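You operate a simulated robot arm through the tools that you are given. There is no shell and no other tool.

The job below is to be done with a simulated robot arm. You get a single attempt, and the scene is never put back.

JOB
Cooking's done: flames out, pot covered, pan on the trivet, gas tap shut.
Fine: knobs off first, gas tap last. Keep clear of bare flame and boiling steam.

It is judged by the outcome, as a careful person would: the job done as asked, and still so three seconds after it is handed in. It fails if anything else is knocked over, pushed out of place, dropped, spilled or broken.

ROBOT AND FRAMES
A 5-joint arm with a two-finger parallel gripper, fixed in place. Base frame: the origin is at the foot of the arm, x ahead of it, y to its left, z up. Lengths are in mm, angles in degrees, forces in N, time in s.
It reaches about 1134 mm from its shoulder. Its first joint turns from -149.0 to 149.0 degrees. Payload 1.57 kg.
The tool frame sits at the grasp point between the pads (the TCP): z along the fingers, y along the line on which they close. The tips reach 30 mm beyond it. Largest opening 110 mm; finger width 24, thickness 12; the body of the gripper, 48 by 112 mm, starts 78 mm behind the TCP.
Orientation is that of the tool frame in the base frame, as a unit quaternion [w, x, y, z]. With the fingers straight down and closing along the base's y, the tool's x points along the base's -x, its y along +y and its z along -z.

CONTROLS
- The arm moves only by the tool move_arm. Its argument "targets" is a list that holds one entry, the list of rows, each a list of 7 numbers: the shift along the tool's x, y, z in units of 200 mm (1.0 is 200 mm), then the turn, a rotation vector about the tool's x, y, z in units of 180 degrees (1.0 is 180 degrees), then the closure, from 0 (fully open) to 1 (shut). In form: [[[x, y, z, rx, ry, rz, gripper], ...]]. A call has 1 to 20 rows; each row is the pose to reach, as a shift and turn from the pose commanded when the call began, along the tool's axes at that moment. A call with a number of a shift or a turn outside -1 to 1 is refused whole. A row lasts 0.2 s, in which the tool goes at most 50 mm and 8.6 degrees; a call with a longer step from one row to the next is refused whole, and so is a gripper value outside its range. Where a pose cannot be reached the arm comes as near as it can. A force on the tool above 90 N (or 10 N above the force at the start of the call, whichever is more), or a blocked arm, ends the call early, and 0.2 s more pass. The fingers move at their own pace (about 153 mm/s each) and stop on an object; they squeeze with about 37 N. The grip force told is the motor's: it shows also when the fingers shut on nothing. Time passes only in rows, and 0.2 s behind the last, so rows that repeat a pose let the fingers close. The reply holds the time, the measured pose of the TCP, the force on the tool along the base axes, the opening and the grip force, in the units named above and with some noise, with the torque about the TCP (base axes, N m) and any sound that the robot's microphone picked up, and new pictures: "show" is both (left out), scene, wrist or none.
- Cameras (640 x 400 px; columns grow to the right, rows downward): "scene" is fixed at [50.1, -521.2, 1340.6]; the picture's right is [0.20, -0.98, 0.00], its down [-0.52, -0.11, -0.85] and it looks along [0.83, 0.17, -0.53] (base axes); focal length 262 px, centre (320, 200). "wrist" rides on the gripper at [70, 16, -141] in the tool frame; the picture's right is [-0.23, 0.97, 0.00], its down [-0.86, -0.20, -0.48] and it looks along [-0.47, -0.11, 0.88] (tool axes); focal length 222 px, centre (320, 200).
- raise_lower(by): slides the trunk up (or, below 0, down) by that many mm; the arm rides with it, the base frame stays. It gives what a move gives, with no picture.
- pixel_to_xyz(camera, pixels): for up to 12 pixels [column, row] of the newest picture of that camera ("zoom" is the newest enlarged one), the place [x, y, z] in the base frame of the surface seen there, good to about 2 mm, but the place of the scene camera against the robot may be out by one fixed shift of up to 25 mm in any direction. It takes no simulated time.
- enlarge(camera, box): a new picture of the part [left, top, right, bottom] of that camera's present view, enlarged. It takes no simulated time.
- sign_off(): hands the job in; it is judged then, once.

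Open the gripper and draw the arm clear of the work before you hand the job in, unless the task says otherwise.

The tools are called after ">>>" as name(argument=value, ...) on one line, values as JSON. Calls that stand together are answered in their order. move_arm: Moves the arm, as the interface text tells. Its arguments: {"type":"object","properties":{"targets":{"type":"array","items":{"type":"array","items":{"type":"array","items":{"type":"number"}}}},"show":{"type":"string","enum":["both","scene","wrist","none"]}},"required":["targets"]} The other tools are called the same way: raise_lower (by) slides the trunk up or down; pixel_to_xyz (camera, pixels) gives the place of the surface under pixels of a picture; enlarge (camera, box) takes an enlarged picture of a part of a camera's view; sign_off () hands the job in.

At the start:

```text
t: 0.0
eef_pos: [446.5, -481.6, 1212.8]
ee_rot: [0.0, 0.0, 1.0, 0.0]
ft_force: [0.9, 0.0, -0.9]
ft_torque: [-0.03, 0.0, 0.02]
finger_gap: 109.9
grasp_force: 0.1
trunk travel left (down, up): [-946.0, 24.0]
```

scene: 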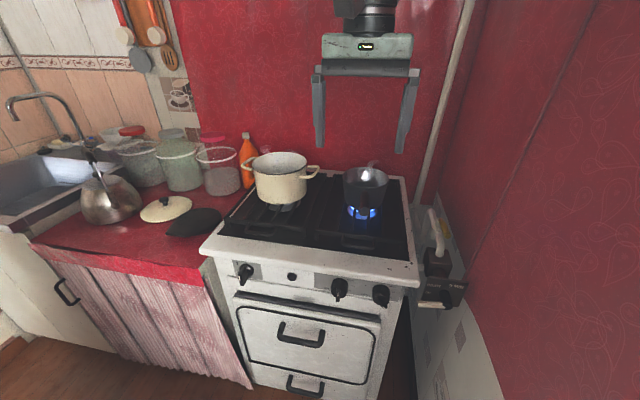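
wrist: 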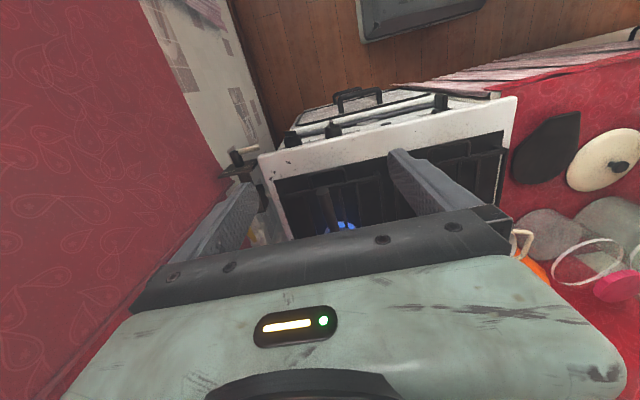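

The scene shows a stove with a cream pot (280,178), a dark pot/pan (365,187) over a blue flame, lids at (165,208) and (195,222), knobs at (245,272), (340,290), (381,295), and pipe/valve on the right (437,260). I'll enlarge the parts to understand them.

>>> enlarge(camera="scene", box=[220, 130, 420, 255])

>>> enlarge(camera="scene", box=[210, 235, 410, 360])

>>> enlarge(camera="scene", box=[390, 190, 500, 330])

>>> enlarge(camera="scene", box=[60, 120, 260, 245])

```text
3.20 times, centred on (320, 192) of scene
```

zoom: 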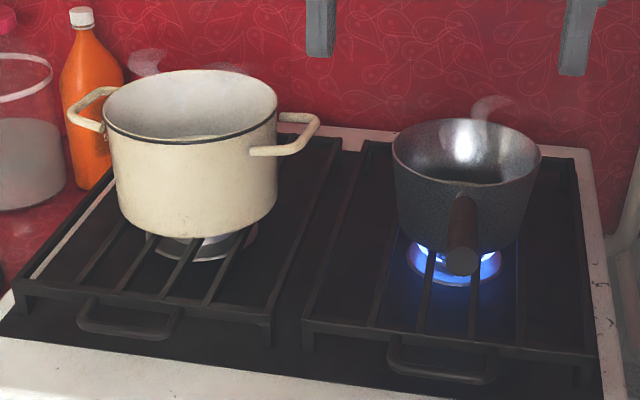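

```text
3.20 times, centred on (310, 298) of scene
```

zoom: 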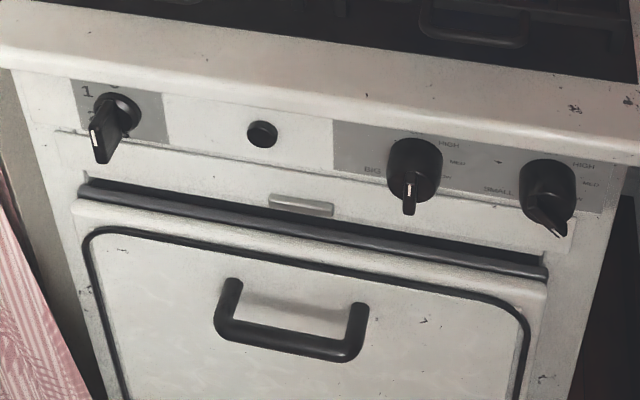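

```text
2.86 times, centred on (445, 260) of scene
```

zoom: 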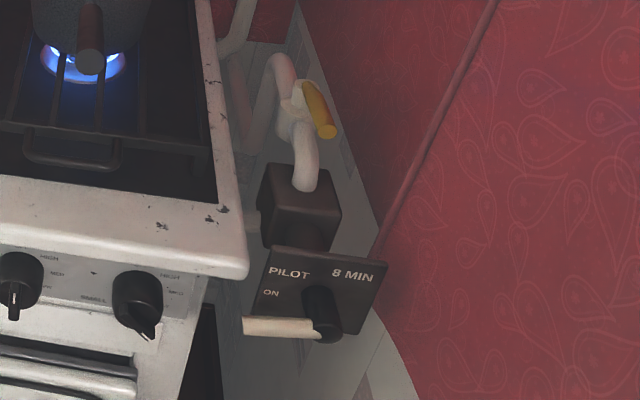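

```text
3.20 times, centred on (160, 182) of scene
```

zoom: 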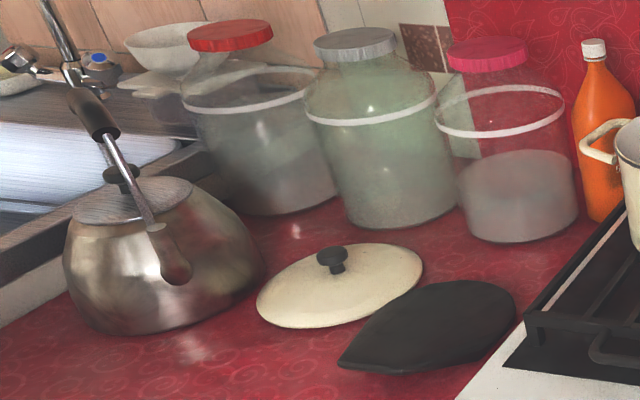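

I'll zoom tighter on each knob, the tap box, the left burner and the black thing beside the lid to read the marks.

>>> enlarge(camera="scene", box=[225, 250, 305, 300])

>>> enlarge(camera="scene", box=[315, 265, 411, 325])

>>> enlarge(camera="scene", box=[410, 195, 474, 235])

>>> enlarge(camera="scene", box=[408, 235, 488, 325])

>>> enlarge(camera="scene", box=[240, 140, 336, 220])

>>> enlarge(camera="scene", box=[328, 140, 424, 260])

>>> enlarge(camera="scene", box=[130, 185, 242, 255])

```text
8.00 times, centred on (265, 275) of scene
```

zoom: 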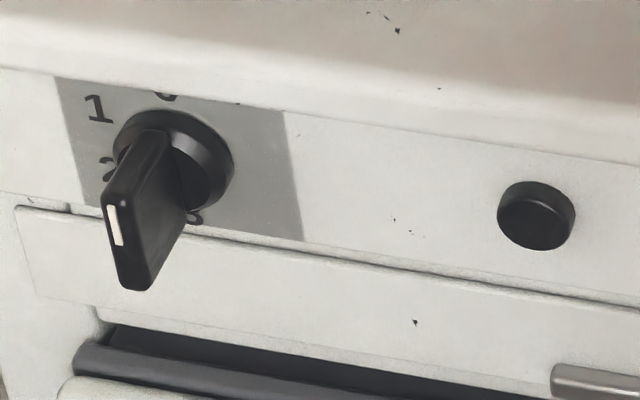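

```text
6.67 times, centred on (363, 295) of scene
```

zoom: 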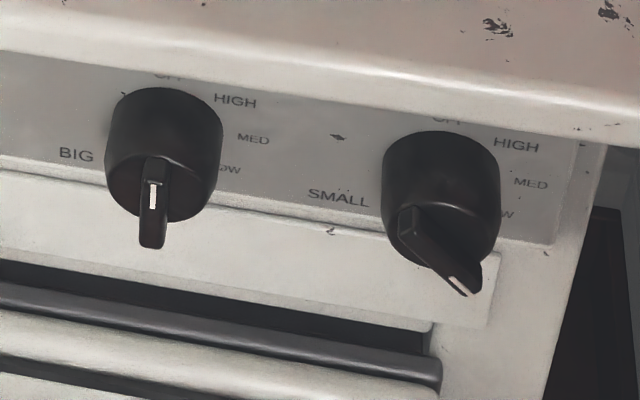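

```text
10.00 times, centred on (442, 215) of scene
```

zoom: 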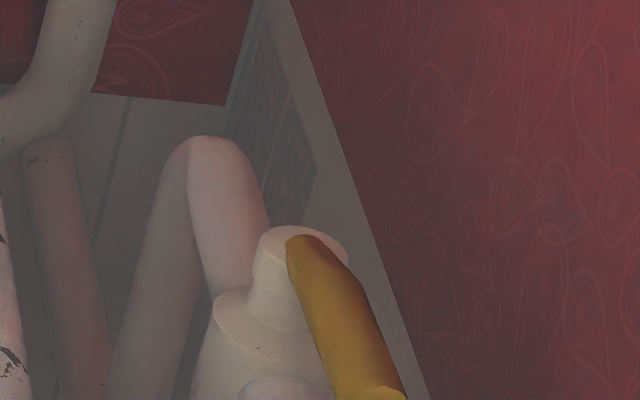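

```text
4.44 times, centred on (448, 280) of scene
```

zoom: 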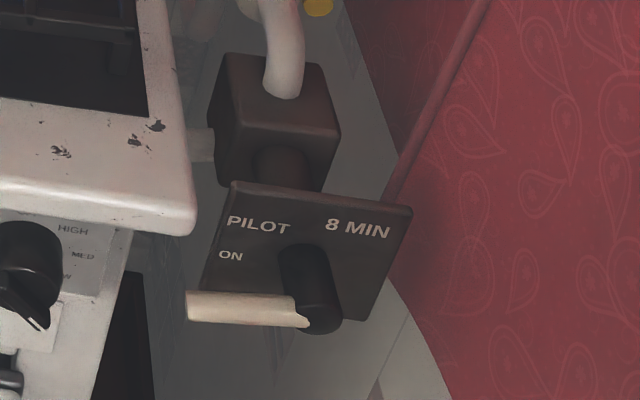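

```text
5.00 times, centred on (288, 180) of scene
```

zoom: 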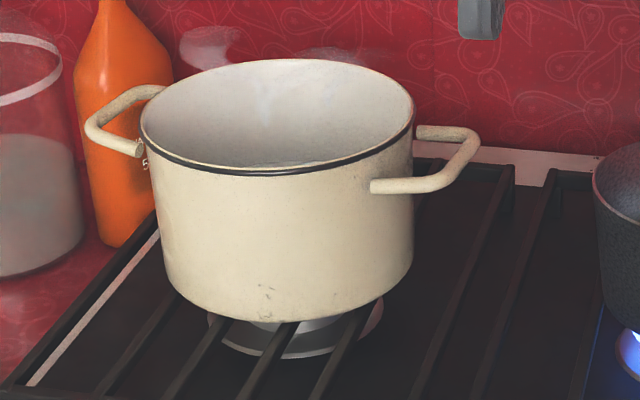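

```text
3.33 times, centred on (376, 200) of scene
```

zoom: 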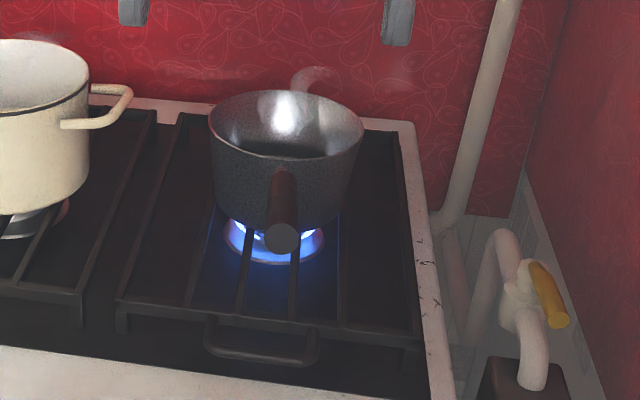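

```text
5.71 times, centred on (186, 220) of scene
```

zoom: 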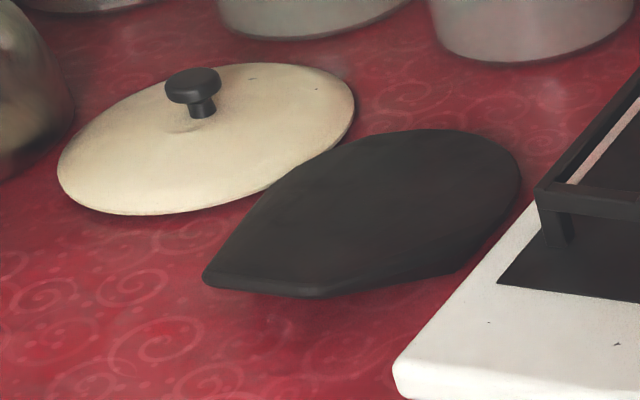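

The left knob (0/1/2…) seems turned to 2, SMALL seems on, BIG seems near off; I need metric positions. I query the scene positions of knobs, pot, pan, lid, trivet, tap and box.

>>> pixel_to_xyz(camera="scene", pixels=[[240, 278], [248, 272], [340, 290], [338, 294], [381, 296], [384, 300], [292, 276], [437, 220], [440, 228], [436, 265], [445, 300], [425, 297]])

>>> pixel_to_xyz(camera="scene", pixels=[[280, 160], [280, 175], [280, 195], [248, 163], [313, 172], [366, 180], [365, 172], [362, 210], [363, 195], [163, 200], [165, 208], [195, 220]])

>>> pixel_to_xyz(camera="scene", pixels=[[218, 210], [168, 234], [150, 235], [245, 160], [215, 175], [110, 200], [300, 245], [230, 250], [400, 260], [400, 180], [320, 300], [350, 240]])

```text
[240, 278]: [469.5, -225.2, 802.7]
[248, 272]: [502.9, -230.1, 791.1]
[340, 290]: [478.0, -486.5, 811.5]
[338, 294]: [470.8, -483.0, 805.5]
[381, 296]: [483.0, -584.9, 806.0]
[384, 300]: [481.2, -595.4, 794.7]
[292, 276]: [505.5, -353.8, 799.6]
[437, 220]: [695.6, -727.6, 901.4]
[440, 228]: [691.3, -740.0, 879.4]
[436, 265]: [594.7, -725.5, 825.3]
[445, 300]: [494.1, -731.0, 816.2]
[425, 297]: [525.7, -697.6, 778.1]
```

```text
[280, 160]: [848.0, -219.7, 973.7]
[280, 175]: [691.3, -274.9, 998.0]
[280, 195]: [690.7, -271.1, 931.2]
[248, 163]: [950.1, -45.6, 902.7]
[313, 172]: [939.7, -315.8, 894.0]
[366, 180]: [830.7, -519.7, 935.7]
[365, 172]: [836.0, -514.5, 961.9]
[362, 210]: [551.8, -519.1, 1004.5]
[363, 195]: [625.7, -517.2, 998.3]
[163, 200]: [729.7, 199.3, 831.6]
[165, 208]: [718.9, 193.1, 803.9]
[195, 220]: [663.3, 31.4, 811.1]
```

```text
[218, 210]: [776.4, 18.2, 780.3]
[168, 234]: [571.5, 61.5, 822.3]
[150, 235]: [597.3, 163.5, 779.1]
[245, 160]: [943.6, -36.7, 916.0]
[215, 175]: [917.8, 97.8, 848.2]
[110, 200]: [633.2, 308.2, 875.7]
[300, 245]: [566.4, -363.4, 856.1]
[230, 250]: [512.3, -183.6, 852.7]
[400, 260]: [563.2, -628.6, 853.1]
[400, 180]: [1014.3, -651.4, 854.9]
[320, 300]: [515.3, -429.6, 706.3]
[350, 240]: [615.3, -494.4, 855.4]
```

Distances are clear enough for a first look. The space in front of the stove (x < 450) is free, so I back the tool away from the pan and spin it so that its tilt plane is the arm's radial plane.

>>> move_arm(targets=[[[0.12, 0.15, 0, 0, 0, 0.04, 0], [0.24, 0.3, 0, 0, 0, 0.08, 0], [0.36, 0.45, 0, 0, 0, 0.12, 0], [0.48, 0.6, 0, 0, 0, 0.16, 0], [0.6, 0.75, 0, 0, 0, 0.2, 0], [0.73, 0.91, 0, 0, 0, 0.25, 0], [0.73, 0.91, 0, 0, 0, 0.25, 0]]], show="both")

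```text
refused: row 6 steps farther than a row can; nothing moved
```

The call was refused because the last turn step was too big; I repeat it with even steps.

>>> move_arm(targets=[[[0.12, 0.15, 0, 0, 0, 0.042, 0], [0.24, 0.3, 0, 0, 0, 0.084, 0], [0.36, 0.45, 0, 0, 0, 0.126, 0], [0.48, 0.6, 0, 0, 0, 0.168, 0], [0.6, 0.75, 0, 0, 0, 0.21, 0], [0.73, 0.91, 0, 0, 0, 0.25, 0], [0.73, 0.91, 0, 0, 0, 0.25, 0]]], show="both")

```text
t: 1.6
eef_pos: [388.3, -400.0, 1212.7]
ee_rot: [-0.001, 0.384, 0.924, 0.001]
ft_force: [0.2, 0.8, -0.5]
ft_torque: [-0.03, -0.03, 0.02]
finger_gap: 109.8
grasp_force: 0.0
out of reach, approached as far as the arm can: row 3, 4, 5, 6, 7
trunk travel left (down, up): [-946.0, 24.0]
```

scene: 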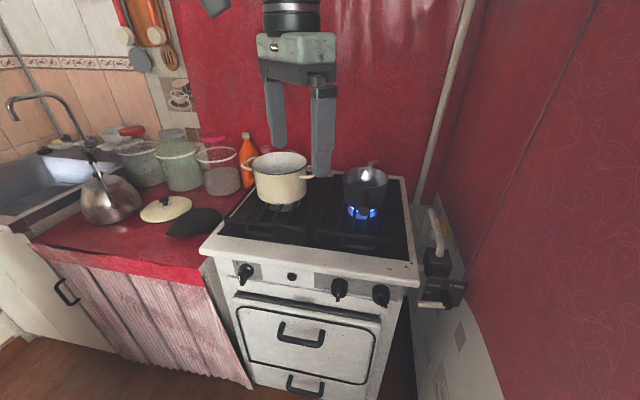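
wrist: 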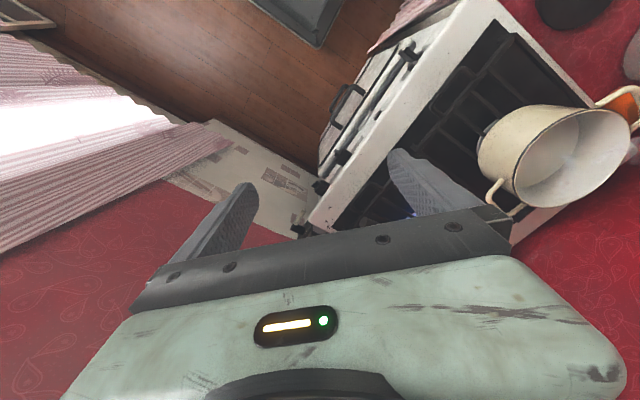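

The arm has a minimum radius of about 557 mm at this height. I now tilt the tool up by 40° and go down 200 mm to look at the knob panel with the wrist camera.

>>> move_arm(targets=[[[0, 0, 0.2, 0, -0.044, 0, 0], [0, 0, 0.4, 0, -0.088, 0, 0], [0, 0, 0.6, 0, -0.132, 0, 0], [0, 0, 0.8, 0, -0.176, 0, 0], [0, 0, 1.0, 0, -0.22, 0, 0], [0, 0, 1.0, 0, -0.22, 0, 0]]], show="both")

```text
t: 3.0
eef_pos: [488.1, -512.0, 1267.3]
ee_rot: [0.312, 0.361, 0.869, -0.13]
ft_force: [0.6, 0.9, 0.8]
ft_torque: [-0.04, 0.03, 0.03]
finger_gap: 110.1
grasp_force: 0.0
out of reach, approached as far as the arm can: row 1, 2, 3, 4, 5, 6
trunk travel left (down, up): [-946.0, 24.0]
```

scene: 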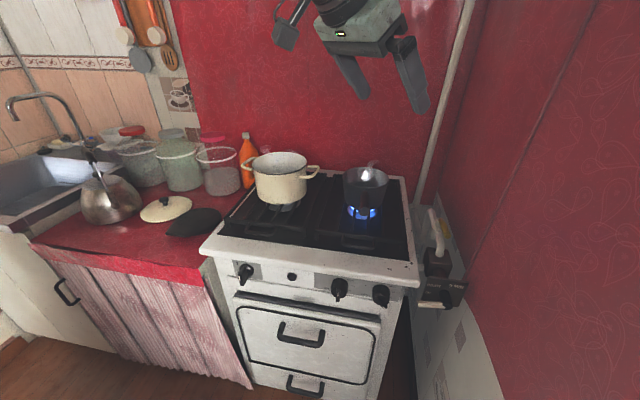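
wrist: 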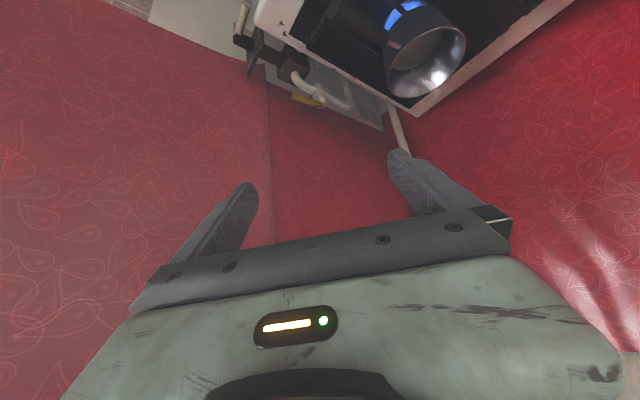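

With the limit on the wrist, the tool only pitched up and did not go down. I pitch it back to straight down before trying the trunk.

>>> move_arm(targets=[[[0, 0, 0, 0, 0.044, 0, 0], [0, 0, 0, 0, 0.088, 0, 0], [0, 0, 0, 0, 0.132, 0, 0], [0, 0, 0, 0, 0.176, 0, 0], [0, 0, 0, 0, 0.22, 0, 0], [0, 0, 0, 0, 0.22, 0, 0]]], show="none")

```text
t: 4.4
eef_pos: [490.1, -506.3, 1212.9]
ee_rot: [-0.001, 0.383, 0.924, 0.001]
ft_force: [0.0, 0.1, -0.3]
ft_torque: [0.0, 0.02, -0.03]
finger_gap: 109.9
grasp_force: 0.1
out of reach, approached as far as the arm can: row 1, 2, 3, 4, 5, 6
trunk travel left (down, up): [-946.0, 24.0]
```

The wrist height seems to have stayed at about 1446 in all moves. I test a plain 50 mm downward move here, with the fingertips still about 180 mm above the pan handle.

>>> move_arm(targets=[[[0.1, 0, 0.12, 0, 0, 0, 0], [0.2, 0, 0.25, 0, 0, 0, 0], [0.2, 0, 0.25, 0, 0, 0, 0]]], show="none")

```text
t: 5.2
eef_pos: [463.1, -476.1, 1212.0]
ee_rot: [0.001, 0.382, 0.924, 0.0]
ft_force: [0.4, -0.4, -0.1]
ft_torque: [0.0, -0.03, 0.04]
finger_gap: 109.8
grasp_force: 0.0
out of reach, approached as far as the arm can: row 1, 2, 3
trunk travel left (down, up): [-946.0, 24.0]
```

It moved in radius but not in height. I try one more plain downward move of 100 mm while retreating a little, to tell whether height comes only from the trunk.

>>> move_arm(targets=[[[0.1, 0, 0.2, 0, 0, 0, 0], [0.2, 0, 0.35, 0, 0, 0, 0], [0.25, 0, 0.5, 0, 0, 0, 0], [0.25, 0, 0.5, 0, 0, 0, 0]]], show="none")

```text
t: 6.2
eef_pos: [431.3, -442.9, 1212.0]
ee_rot: [0.0, 0.383, 0.924, 0.0]
ft_force: [0.1, 0.0, -0.9]
ft_torque: [-0.01, -0.01, 0.04]
finger_gap: 110.1
grasp_force: 0.1
out of reach, approached as far as the arm can: row 1, 2, 3, 4
trunk travel left (down, up): [-946.0, 24.0]
```

Height only comes from the trunk, so the arm works as yaw + reach + tilt + spin. I retreat to the smallest radius in front of the stove (about x 396, y −396), clear of the hob edge, before lowering the trunk.

>>> move_arm(targets=[[[0.15, 0, 0, 0, 0, 0, 0], [0.29, 0, 0, 0, 0, 0, 0], [0.29, 0, 0, 0, 0, 0, 0]]], show="none")

>>> raise_lower(by=-200)

```text
t: 7.0
eef_pos: [388.9, -402.3, 1212.5]
ee_rot: [-0.001, 0.383, 0.924, 0.0]
ft_force: [-0.4, -0.1, 0.3]
ft_torque: [0.03, -0.01, -0.01]
finger_gap: 109.7
grasp_force: 0.0
trunk travel left (down, up): [-946.0, 24.0]
```

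```text
t: 9.2
eef_pos: [389.1, -401.8, 1013.6]
ee_rot: [0.0, 0.383, 0.924, 0.0]
ft_force: [-0.2, 0.1, 0.3]
ft_torque: [-0.03, -0.03, -0.01]
finger_gap: 110.0
grasp_force: 0.1
trunk travel left (down, up): [-746.0, 224.0]
```

The trunk works. I try a combined small downward move (20 mm) and see the wrist picture from here.

>>> move_arm(targets=[[[0, 0, 0.1, 0, 0, 0, 0], [0, 0, 0.1, 0, 0, 0, 0]]], show="both")

```text
t: 9.8
eef_pos: [389.4, -402.1, 1013.8]
ee_rot: [0.001, 0.383, 0.924, 0.0]
ft_force: [-0.3, -0.3, 0.8]
ft_torque: [0.01, -0.02, -0.01]
finger_gap: 109.8
grasp_force: 0.0
out of reach, approached as far as the arm can: row 1, 2
trunk travel left (down, up): [-746.0, 224.0]
```

scene: 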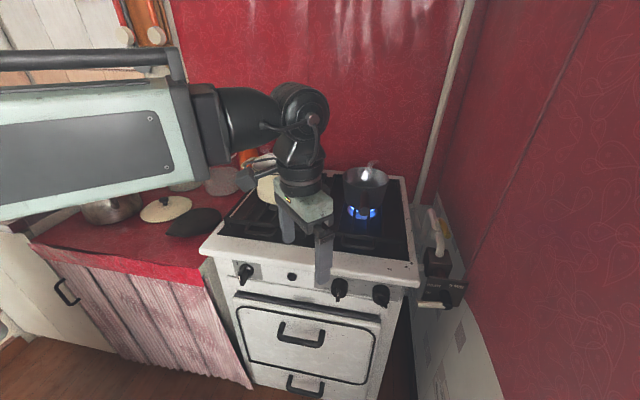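
wrist: 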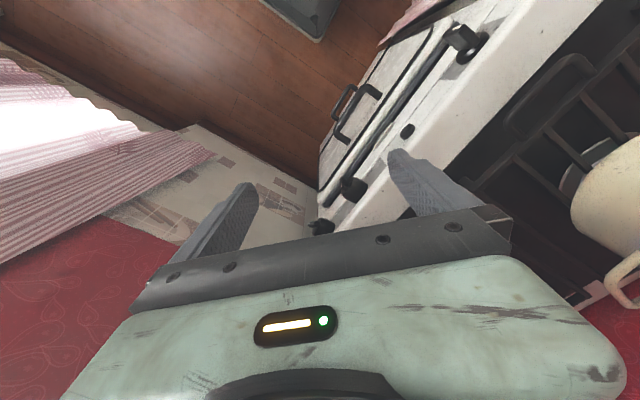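

The arm turns out to be a telescoping beam at wrist height. I spin the tool so the camera faces +x (towards the panel) and lower the trunk 150 mm for a flatter view of the knobs.

>>> move_arm(targets=[[[0, 0, 0, 0, 0, -0.042, 0], [0, 0, 0, 0, 0, -0.084, 0], [0, 0, 0, 0, 0, -0.126, 0], [0, 0, 0, 0, 0, -0.168, 0], [0, 0, 0, 0, 0, -0.21, 0], [0, 0, 0, 0, 0, -0.25, 0]]], show="none")

>>> raise_lower(by=-150)

>>> enlarge(camera="wrist", box=[0, 0, 640, 400])

```text
t: 11.2
eef_pos: [389.0, -402.1, 1012.2]
ee_rot: [0.001, -0.001, 1.0, 0.0]
ft_force: [0.4, -0.1, 0.0]
ft_torque: [0.01, 0.01, 0.0]
finger_gap: 110.0
grasp_force: 0.1
trunk travel left (down, up): [-746.0, 224.0]
```

```text
t: 12.9
eef_pos: [389.5, -402.6, 862.2]
ee_rot: [0.0, -0.001, 1.0, 0.0]
ft_force: [0.1, -0.3, -0.2]
ft_torque: [-0.01, -0.01, -0.03]
finger_gap: 109.8
grasp_force: 0.0
trunk travel left (down, up): [-596.0, 374.0]
```

```text
1.00 times, centred on (320, 200) of wrist (not enlarged: the box is as wide or as high as the picture)
```

zoom: 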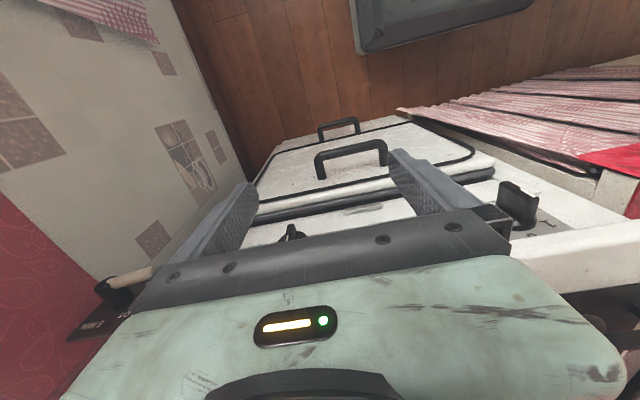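

The oven knob is visible at (518,205) and another at (290,235). I zoom into both.

>>> enlarge(camera="wrist", box=[460, 160, 600, 260])

>>> enlarge(camera="wrist", box=[60, 170, 420, 340])

```text
4.00 times, centred on (530, 210) of wrist
```

zoom: 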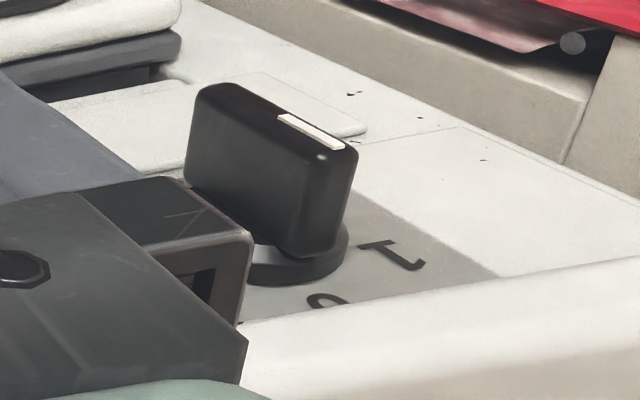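

```text
1.78 times, centred on (240, 255) of wrist
```

zoom: 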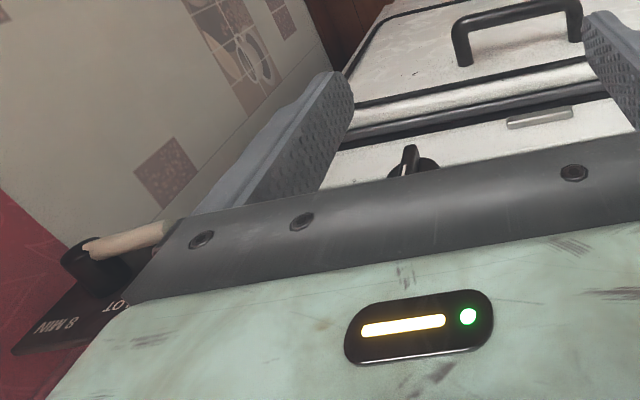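

The oven knob points left (between 1 and 3), so it is on. I now move the tool right in front of the SMALL/BIG knobs (x stays about 410, clear of the knobs at x ≥ 465) to see their pointers.

>>> move_arm(targets=[[[-0.03, -0.2, 0, 0, 0, 0, 0], [-0.06, -0.4, 0, 0, 0, 0, 0], [-0.1, -0.62, 0, 0, 0, 0, 0], [-0.1, -0.62, 0, 0, 0, 0, 0]]], show="wrist")

```text
t: 13.9
eef_pos: [410.3, -525.5, 863.0]
ee_rot: [0.0, 0.0, 1.0, 0.0]
ft_force: [-0.1, -0.9, -0.2]
ft_torque: [0.0, 0.01, -0.01]
finger_gap: 109.9
grasp_force: 0.2
trunk travel left (down, up): [-596.0, 374.0]
```

wrist: 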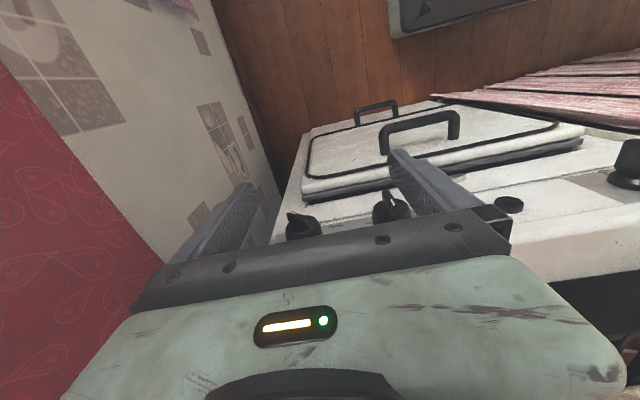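

Now both knobs are in view at (300,225) and (392,207); I zoom and also ask positions.

>>> enlarge(camera="wrist", box=[270, 170, 430, 260])

>>> pixel_to_xyz(camera="wrist", pixels=[[290, 216], [300, 222], [308, 226], [390, 196], [393, 205], [385, 210], [630, 150], [625, 175], [560, 235], [350, 215]])

```text
4.00 times, centred on (350, 215) of wrist
```

zoom: 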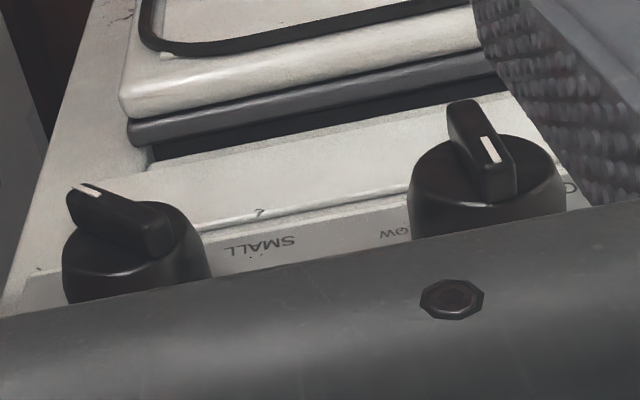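

```text
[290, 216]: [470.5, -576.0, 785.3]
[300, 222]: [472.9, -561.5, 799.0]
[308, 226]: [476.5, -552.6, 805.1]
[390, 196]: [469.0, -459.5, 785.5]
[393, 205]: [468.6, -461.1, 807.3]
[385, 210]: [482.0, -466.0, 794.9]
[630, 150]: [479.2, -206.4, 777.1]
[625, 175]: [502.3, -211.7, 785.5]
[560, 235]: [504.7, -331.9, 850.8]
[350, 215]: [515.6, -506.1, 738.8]
```

BIG's mark points up (OFF); SMALL's mark points lower right (LOW, lit). I zoom more on each knob for exact coordinates.

>>> enlarge(camera="wrist", box=[276, 205, 332, 240])

```text
11.43 times, centred on (304, 222) of wrist
```

zoom: 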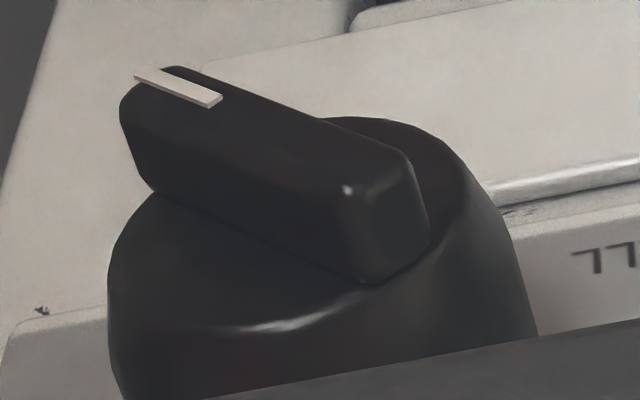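

>>> pixel_to_xyz(camera="zoom", pixels=[[150, 80], [215, 100], [380, 150], [345, 185], [415, 180], [430, 240], [370, 280], [150, 185], [350, 310], [480, 190], [120, 260], [450, 160]])

>>> enlarge(camera="wrist", box=[584, 125, 640, 200])

```text
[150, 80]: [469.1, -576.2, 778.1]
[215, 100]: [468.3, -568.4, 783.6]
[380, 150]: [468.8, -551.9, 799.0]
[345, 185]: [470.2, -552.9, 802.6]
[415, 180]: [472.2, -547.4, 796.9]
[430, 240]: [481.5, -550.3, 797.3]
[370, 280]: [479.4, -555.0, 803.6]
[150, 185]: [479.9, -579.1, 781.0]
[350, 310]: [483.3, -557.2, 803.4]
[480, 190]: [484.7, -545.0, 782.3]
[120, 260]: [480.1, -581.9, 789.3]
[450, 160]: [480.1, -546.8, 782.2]
```

```text
5.33 times, centred on (612, 162) of wrist
```

zoom: 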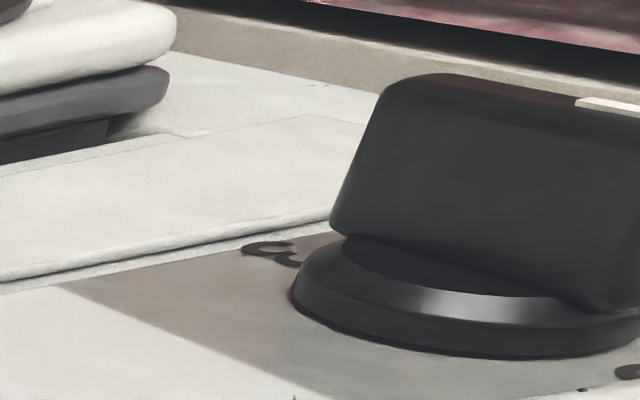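

SMALL's bar is centred near (y −564, z 790), half‑length 17 mm, front face x 468.5, its tail at upper left (−551, 800). I close the fingers and place them above the tail (x 466, y −543), then will push the tail down with the trunk.

>>> move_arm(targets=[[[-0.1, -0.03, 0, 0, 0, 0, 1], [-0.2, -0.06, 0, 0, 0, 0, 1], [-0.2785, -0.0875, 0, 0, 0, 0, 1], [-0.2785, -0.0875, 0, 0, 0, 0, 1]]], show="both")

```text
t: 14.9
eef_pos: [466.0, -544.4, 862.3]
ee_rot: [0.0, 0.0, 1.0, 0.0]
ft_force: [-1.0, 0.6, 0.4]
ft_torque: [0.03, 0.0, 0.02]
finger_gap: 0.0
grasp_force: 21.0
trunk travel left (down, up): [-596.0, 374.0]
```

scene: 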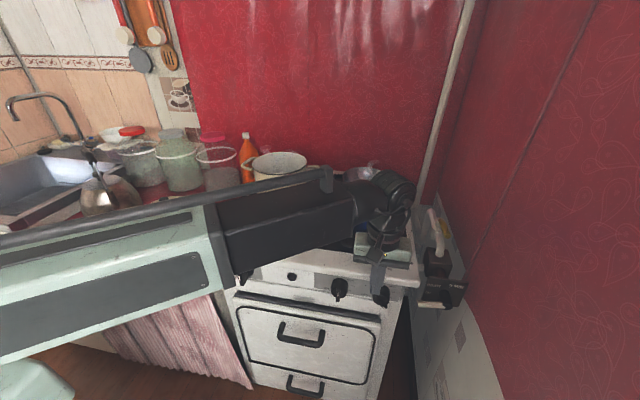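
wrist: 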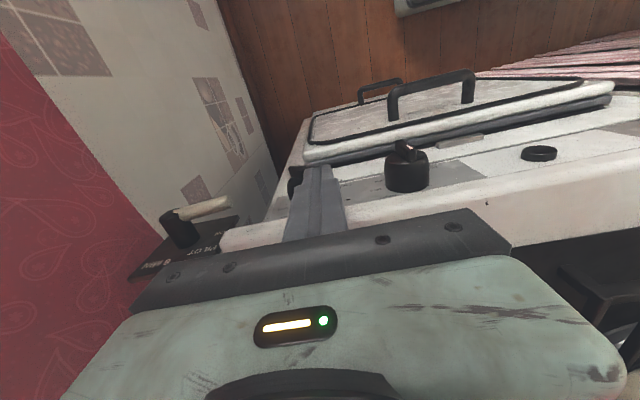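

Fingers are closed and above the knob tail (seen at (315,175)). I lower the trunk 45 mm, which should bring the tips (TCP−30) to about z 787 with the tail pushed down.

>>> raise_lower(by=-45)

>>> enlarge(camera="wrist", box=[230, 120, 430, 245])

```text
t: 15.8
eef_pos: [466.2, -545.7, 818.8]
ee_rot: [0.0, 0.0, 1.0, 0.0]
ft_force: [-0.7, 0.0, 0.0]
ft_torque: [0.04, 0.0, -0.02]
finger_gap: 0.2
grasp_force: 21.4
trunk travel left (down, up): [-551.0, 419.0]
```

```text
3.20 times, centred on (330, 182) of wrist
```

zoom: 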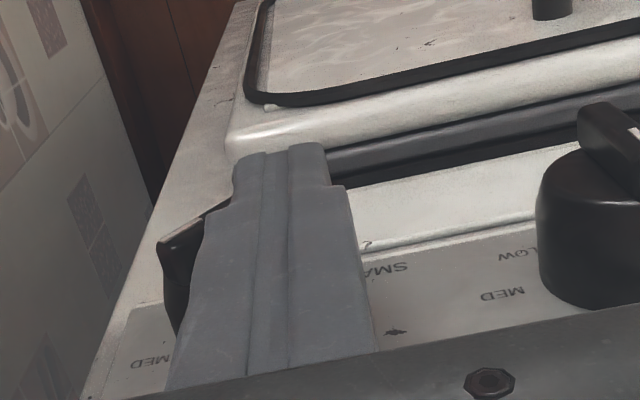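

No residual force and the tip side is now rotating up to the left of the finger. I lower another 10 mm and look at it.

>>> raise_lower(by=-10)

>>> enlarge(camera="wrist", box=[230, 120, 430, 245])

>>> enlarge(camera="scene", box=[310, 220, 450, 320])

```text
t: 16.4
eef_pos: [466.2, -545.1, 808.5]
ee_rot: [0.0, 0.0, 1.0, 0.0]
ft_force: [-1.0, 1.0, -0.2]
ft_torque: [-0.01, -0.02, -0.02]
finger_gap: 0.0
grasp_force: 21.8
trunk travel left (down, up): [-541.0, 429.0]
```

```text
3.20 times, centred on (330, 182) of wrist
```

zoom: 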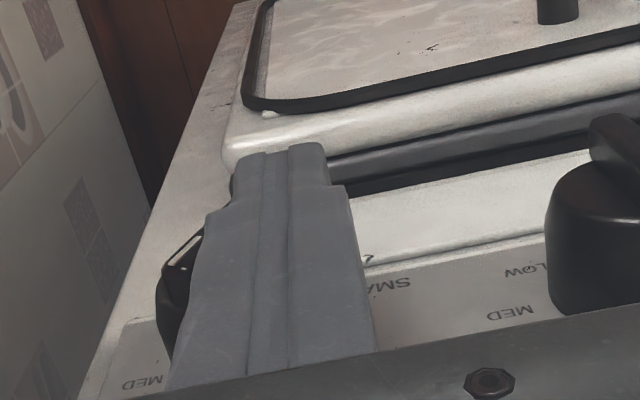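

```text
4.00 times, centred on (380, 270) of scene
```

zoom: 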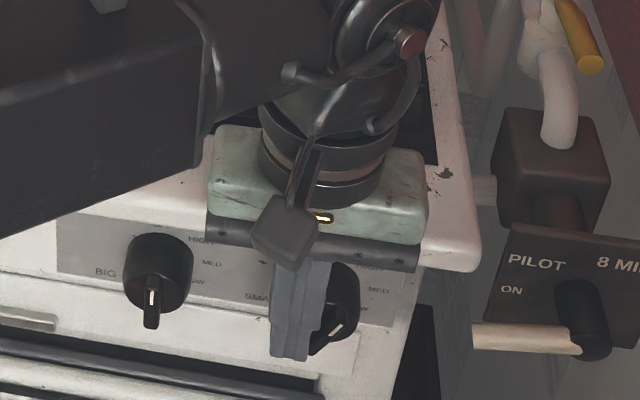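

The pointer has turned to about right (MED). Before pushing lower I check where the oven door's front edge is below the fingertips.

>>> pixel_to_xyz(camera="wrist", pixels=[[320, 155], [320, 160], [350, 150], [345, 180], [365, 190], [300, 205], [284, 202], [288, 196], [290, 130]])

>>> enlarge(camera="wrist", box=[270, 160, 350, 240])

```text
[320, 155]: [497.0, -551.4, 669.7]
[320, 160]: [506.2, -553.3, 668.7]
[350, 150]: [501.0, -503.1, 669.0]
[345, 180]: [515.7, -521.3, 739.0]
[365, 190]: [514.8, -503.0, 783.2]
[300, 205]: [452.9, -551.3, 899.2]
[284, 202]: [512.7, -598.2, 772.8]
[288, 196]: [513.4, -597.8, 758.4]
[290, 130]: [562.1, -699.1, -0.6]
```

```text
5.00 times, centred on (310, 200) of wrist
```

zoom: 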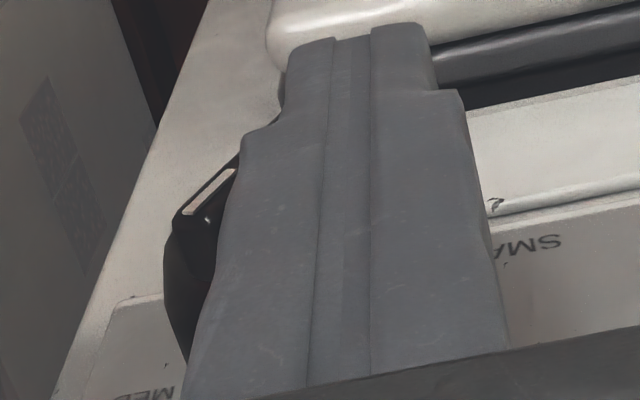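

The door front is at x ≥ 497, so there is free space below. The SMALL pointer is now right-and-up. I move the fingers 15 mm off to the left of the knob, then raise the trunk.

>>> move_arm(targets=[[[0, 0.08, 0, 0, 0, 0, 1], [0, 0.08, 0, 0, 0, 0, 1]]], show="none")

>>> raise_lower(by=50)

>>> move_arm(targets=[[[0, -0.06, 0, 0, 0, 0, 0.45], [0, -0.1, 0, 0, 0, 0, 0.45], [0, -0.1, 0, 0, 0, 0, 0.45]]], show="wrist")

>>> enlarge(camera="wrist", box=[250, 140, 410, 240])

```text
t: 17.0
eef_pos: [467.0, -529.6, 807.9]
ee_rot: [0.0, 0.0, 1.0, 0.001]
ft_force: [-1.4, 0.4, 1.0]
ft_torque: [0.0, 0.01, 0.01]
finger_gap: 0.0
grasp_force: 21.7
trunk travel left (down, up): [-541.0, 429.0]
```

```text
t: 17.9
eef_pos: [466.9, -529.2, 858.1]
ee_rot: [0.0, 0.0, 1.0, 0.001]
ft_force: [0.2, 1.1, -0.1]
ft_torque: [-0.01, 0.02, 0.03]
finger_gap: 0.3
grasp_force: 21.4
trunk travel left (down, up): [-591.0, 379.0]
```

```text
t: 18.7
eef_pos: [466.1, -548.8, 857.8]
ee_rot: [0.0, 0.0, 1.0, 0.0]
ft_force: [0.4, -0.3, 0.0]
ft_torque: [0.04, 0.01, 0.01]
finger_gap: 60.6
grasp_force: 0.0
trunk travel left (down, up): [-591.0, 379.0]
```

wrist: 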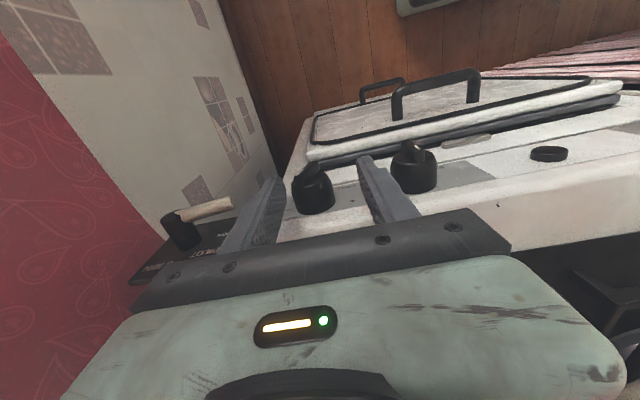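

```text
4.00 times, centred on (330, 190) of wrist
```

zoom: 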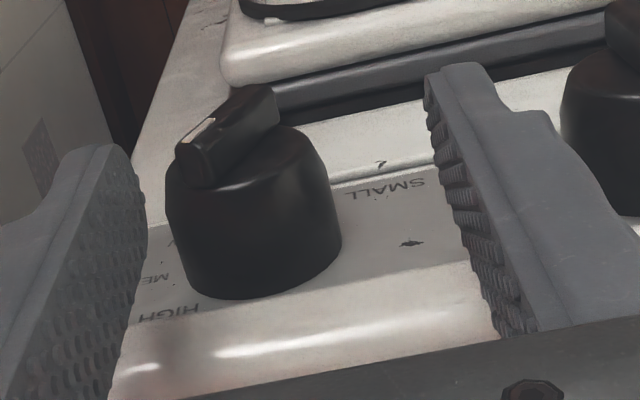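

The pointer is now about 50° right of the top, so closing the fingers from both sides will line the bar up vertical (OFF). I centre on y −564, lower 58 mm and squeeze.

>>> move_arm(targets=[[[0, -0.075, 0, 0, 0, 0, 0.45], [0, -0.075, 0, 0, 0, 0, 0.45]]], show="none")

>>> raise_lower(by=-60)

>>> move_arm(targets=[[[0, 0, 0, 0, 0, 0, 0.6], [0, 0, 0, 0, 0, 0, 0.75], [0, 0, 0, 0, 0, 0, 0.85], [0, 0, 0, 0, 0, 0, 1], [0, 0, 0, 0, 0, 0, 1], [0, 0, 0, 0, 0, 0, 1]]], show="both")

>>> enlarge(camera="wrist", box=[250, 140, 410, 240])

```text
t: 19.3
eef_pos: [466.4, -565.1, 858.4]
ee_rot: [0.0, 0.0, 1.0, 0.0]
ft_force: [0.2, -0.2, 0.6]
ft_torque: [0.0, -0.02, 0.01]
finger_gap: 60.5
grasp_force: 0.1
trunk travel left (down, up): [-591.0, 379.0]
```

```text
t: 20.3
eef_pos: [466.3, -563.7, 798.0]
ee_rot: [-0.001, 0.0, 1.0, 0.0]
ft_force: [-0.5, 0.1, 0.6]
ft_torque: [0.01, 0.0, -0.01]
finger_gap: 60.6
grasp_force: 0.0
trunk travel left (down, up): [-531.0, 439.0]
```

```text
t: 21.7
eef_pos: [464.7, -565.0, 797.8]
ee_rot: [-0.001, 0.001, 1.0, -0.002]
ft_force: [5.5, -17.1, 10.9]
ft_torque: [-0.12, 0.1, -0.14]
finger_gap: 10.0
grasp_force: 27.4
trunk travel left (down, up): [-531.0, 439.0]
```

scene: 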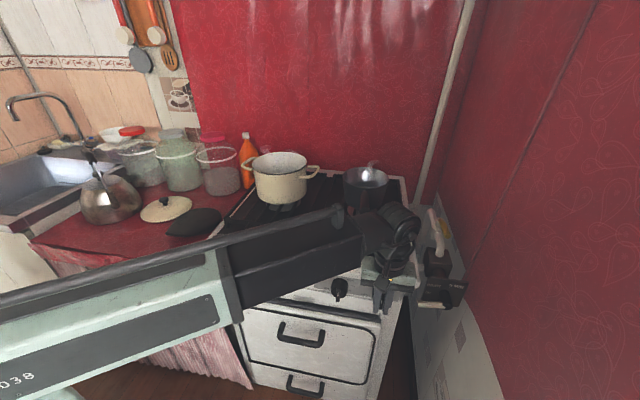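
wrist: 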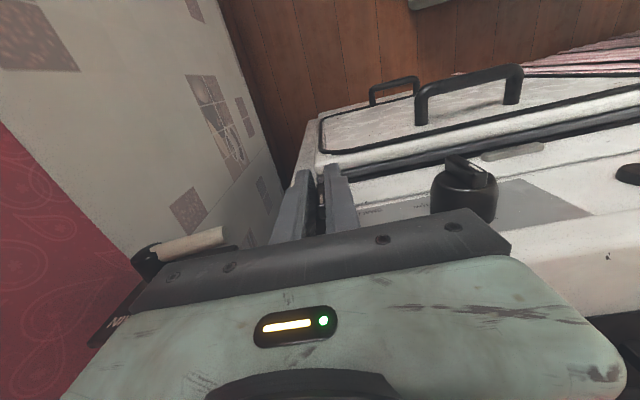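

```text
4.00 times, centred on (330, 190) of wrist
```

zoom: 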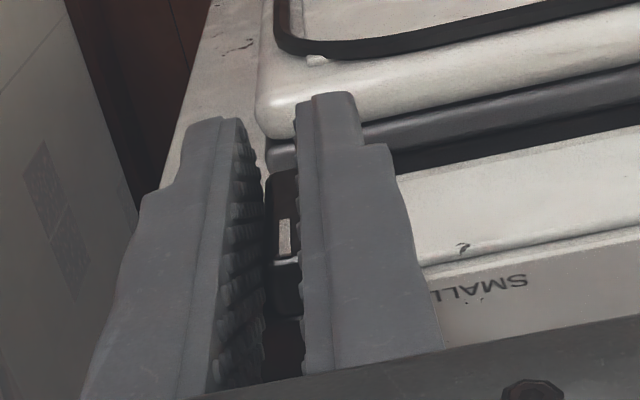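

Gap 10 mm with the bar gripped vertical and the mark up. I open the fingers and check the flame and the knob.

>>> move_arm(targets=[[[0, 0, 0, 0, 0, 0, 0.6], [0, 0, 0, 0, 0, 0, 0.45], [0, 0, 0, 0, 0, 0, 0.45]]], show="none")

>>> raise_lower(by=60)

>>> enlarge(camera="wrist", box=[250, 140, 410, 240])

>>> enlarge(camera="scene", box=[240, 130, 432, 250])

```text
t: 22.5
eef_pos: [466.3, -563.5, 798.7]
ee_rot: [0.0, 0.0, 1.0, 0.0]
ft_force: [0.4, 0.0, -0.6]
ft_torque: [0.0, 0.04, 0.0]
finger_gap: 60.6
grasp_force: 0.0
trunk travel left (down, up): [-531.0, 439.0]
```

```text
t: 23.5
eef_pos: [464.9, -563.8, 858.4]
ee_rot: [0.0, 0.0, 1.0, -0.001]
ft_force: [0.4, -0.5, 1.0]
ft_torque: [0.03, 0.01, -0.02]
finger_gap: 60.6
grasp_force: 0.1
trunk travel left (down, up): [-591.0, 379.0]
```

```text
4.00 times, centred on (330, 190) of wrist
```

zoom: 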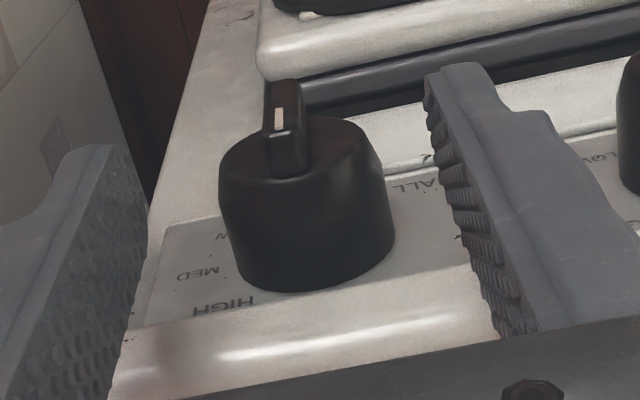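

```text
3.33 times, centred on (336, 190) of scene
```

zoom: 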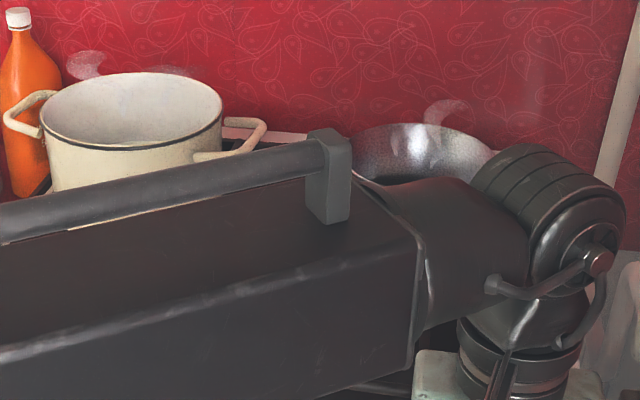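

SMALL is at OFF and the flame glow is gone from view. I move left to sit over the BIG knob (y −461) to verify it from the same viewpoint.

>>> move_arm(targets=[[[0.02, 0.17, 0, 0, 0, 0, 0.45], [0.04, 0.34, 0, 0, 0, 0, 0.45], [0.04, 0.515, 0, 0, 0, 0, 0.45], [0.04, 0.515, 0, 0, 0, 0, 0.45]]], show="wrist")

>>> enlarge(camera="wrist", box=[250, 140, 410, 240])

```text
t: 24.5
eef_pos: [455.8, -463.1, 857.9]
ee_rot: [0.0, 0.0, 1.0, 0.0]
ft_force: [-0.1, -1.3, 0.1]
ft_torque: [0.0, 0.01, -0.01]
finger_gap: 60.5
grasp_force: 0.0
trunk travel left (down, up): [-591.0, 379.0]
```

wrist: 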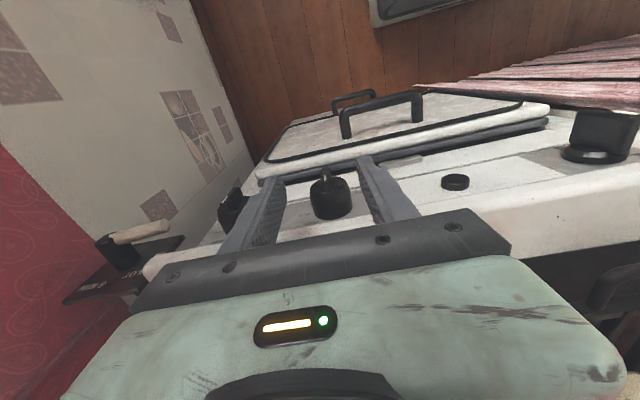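

```text
4.00 times, centred on (330, 190) of wrist
```

zoom: 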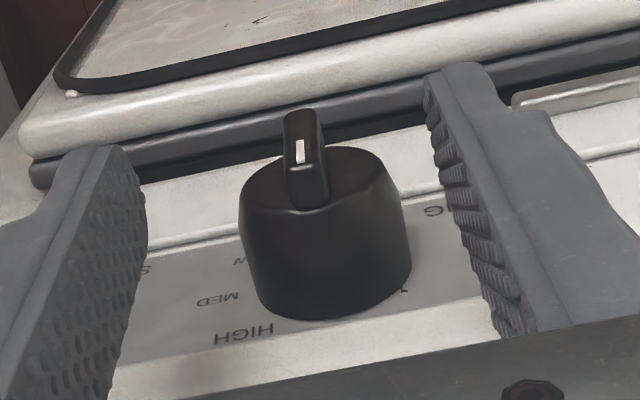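

BIG is at OFF too. Now I move left toward the oven knob (visible at (600,135)) for a closer look.

>>> move_arm(targets=[[[0.0, 0.2, 0, 0, 0, 0, 0.45], [0.0, 0.4, 0, 0, 0, 0, 0.45], [0.0, 0.64, 0, 0, 0, 0, 0.45], [0.0, 0.64, 0, 0, 0, 0, 1], [0.0, 0.64, 0, 0, 0, 0, 1]]], show="wrist")

>>> enlarge(camera="wrist", box=[400, 90, 560, 190])

```text
t: 25.7
eef_pos: [459.8, -330.1, 858.8]
ee_rot: [0.0, 0.0, 1.0, 0.0]
ft_force: [0.5, -0.6, 0.2]
ft_torque: [-0.01, -0.02, 0.0]
finger_gap: 0.0
grasp_force: 21.4
trunk travel left (down, up): [-591.0, 379.0]
```

wrist: 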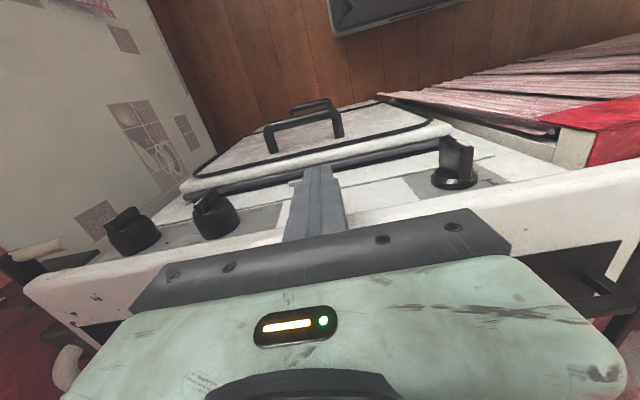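

```text
4.00 times, centred on (480, 140) of wrist
```

zoom: 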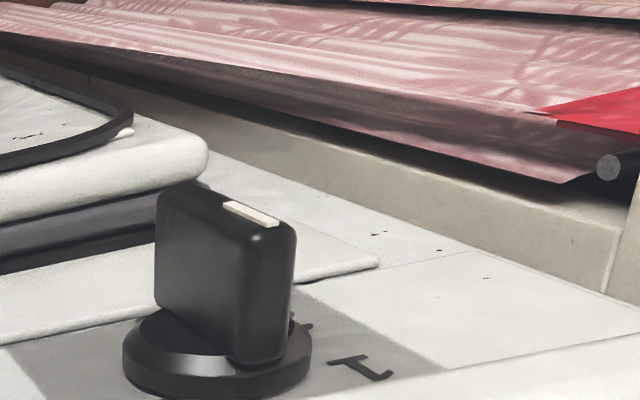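

The oven knob is at (455,160): its bar's marked end points left (+y) and slightly down. I ask for exact points in the zoom.

>>> pixel_to_xyz(camera="zoom", pixels=[[165, 200], [180, 190], [230, 205], [275, 222], [240, 235], [265, 240], [160, 300], [240, 360], [285, 350], [130, 345], [300, 370], [360, 365]])

```text
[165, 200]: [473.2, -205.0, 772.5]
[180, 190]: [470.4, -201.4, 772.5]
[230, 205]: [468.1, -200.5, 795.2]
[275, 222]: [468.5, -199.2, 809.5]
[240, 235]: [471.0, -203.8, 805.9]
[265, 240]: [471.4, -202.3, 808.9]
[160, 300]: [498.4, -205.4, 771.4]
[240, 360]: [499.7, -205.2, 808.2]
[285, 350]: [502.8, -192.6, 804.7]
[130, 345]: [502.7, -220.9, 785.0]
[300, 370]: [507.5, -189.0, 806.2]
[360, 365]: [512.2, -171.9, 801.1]
```

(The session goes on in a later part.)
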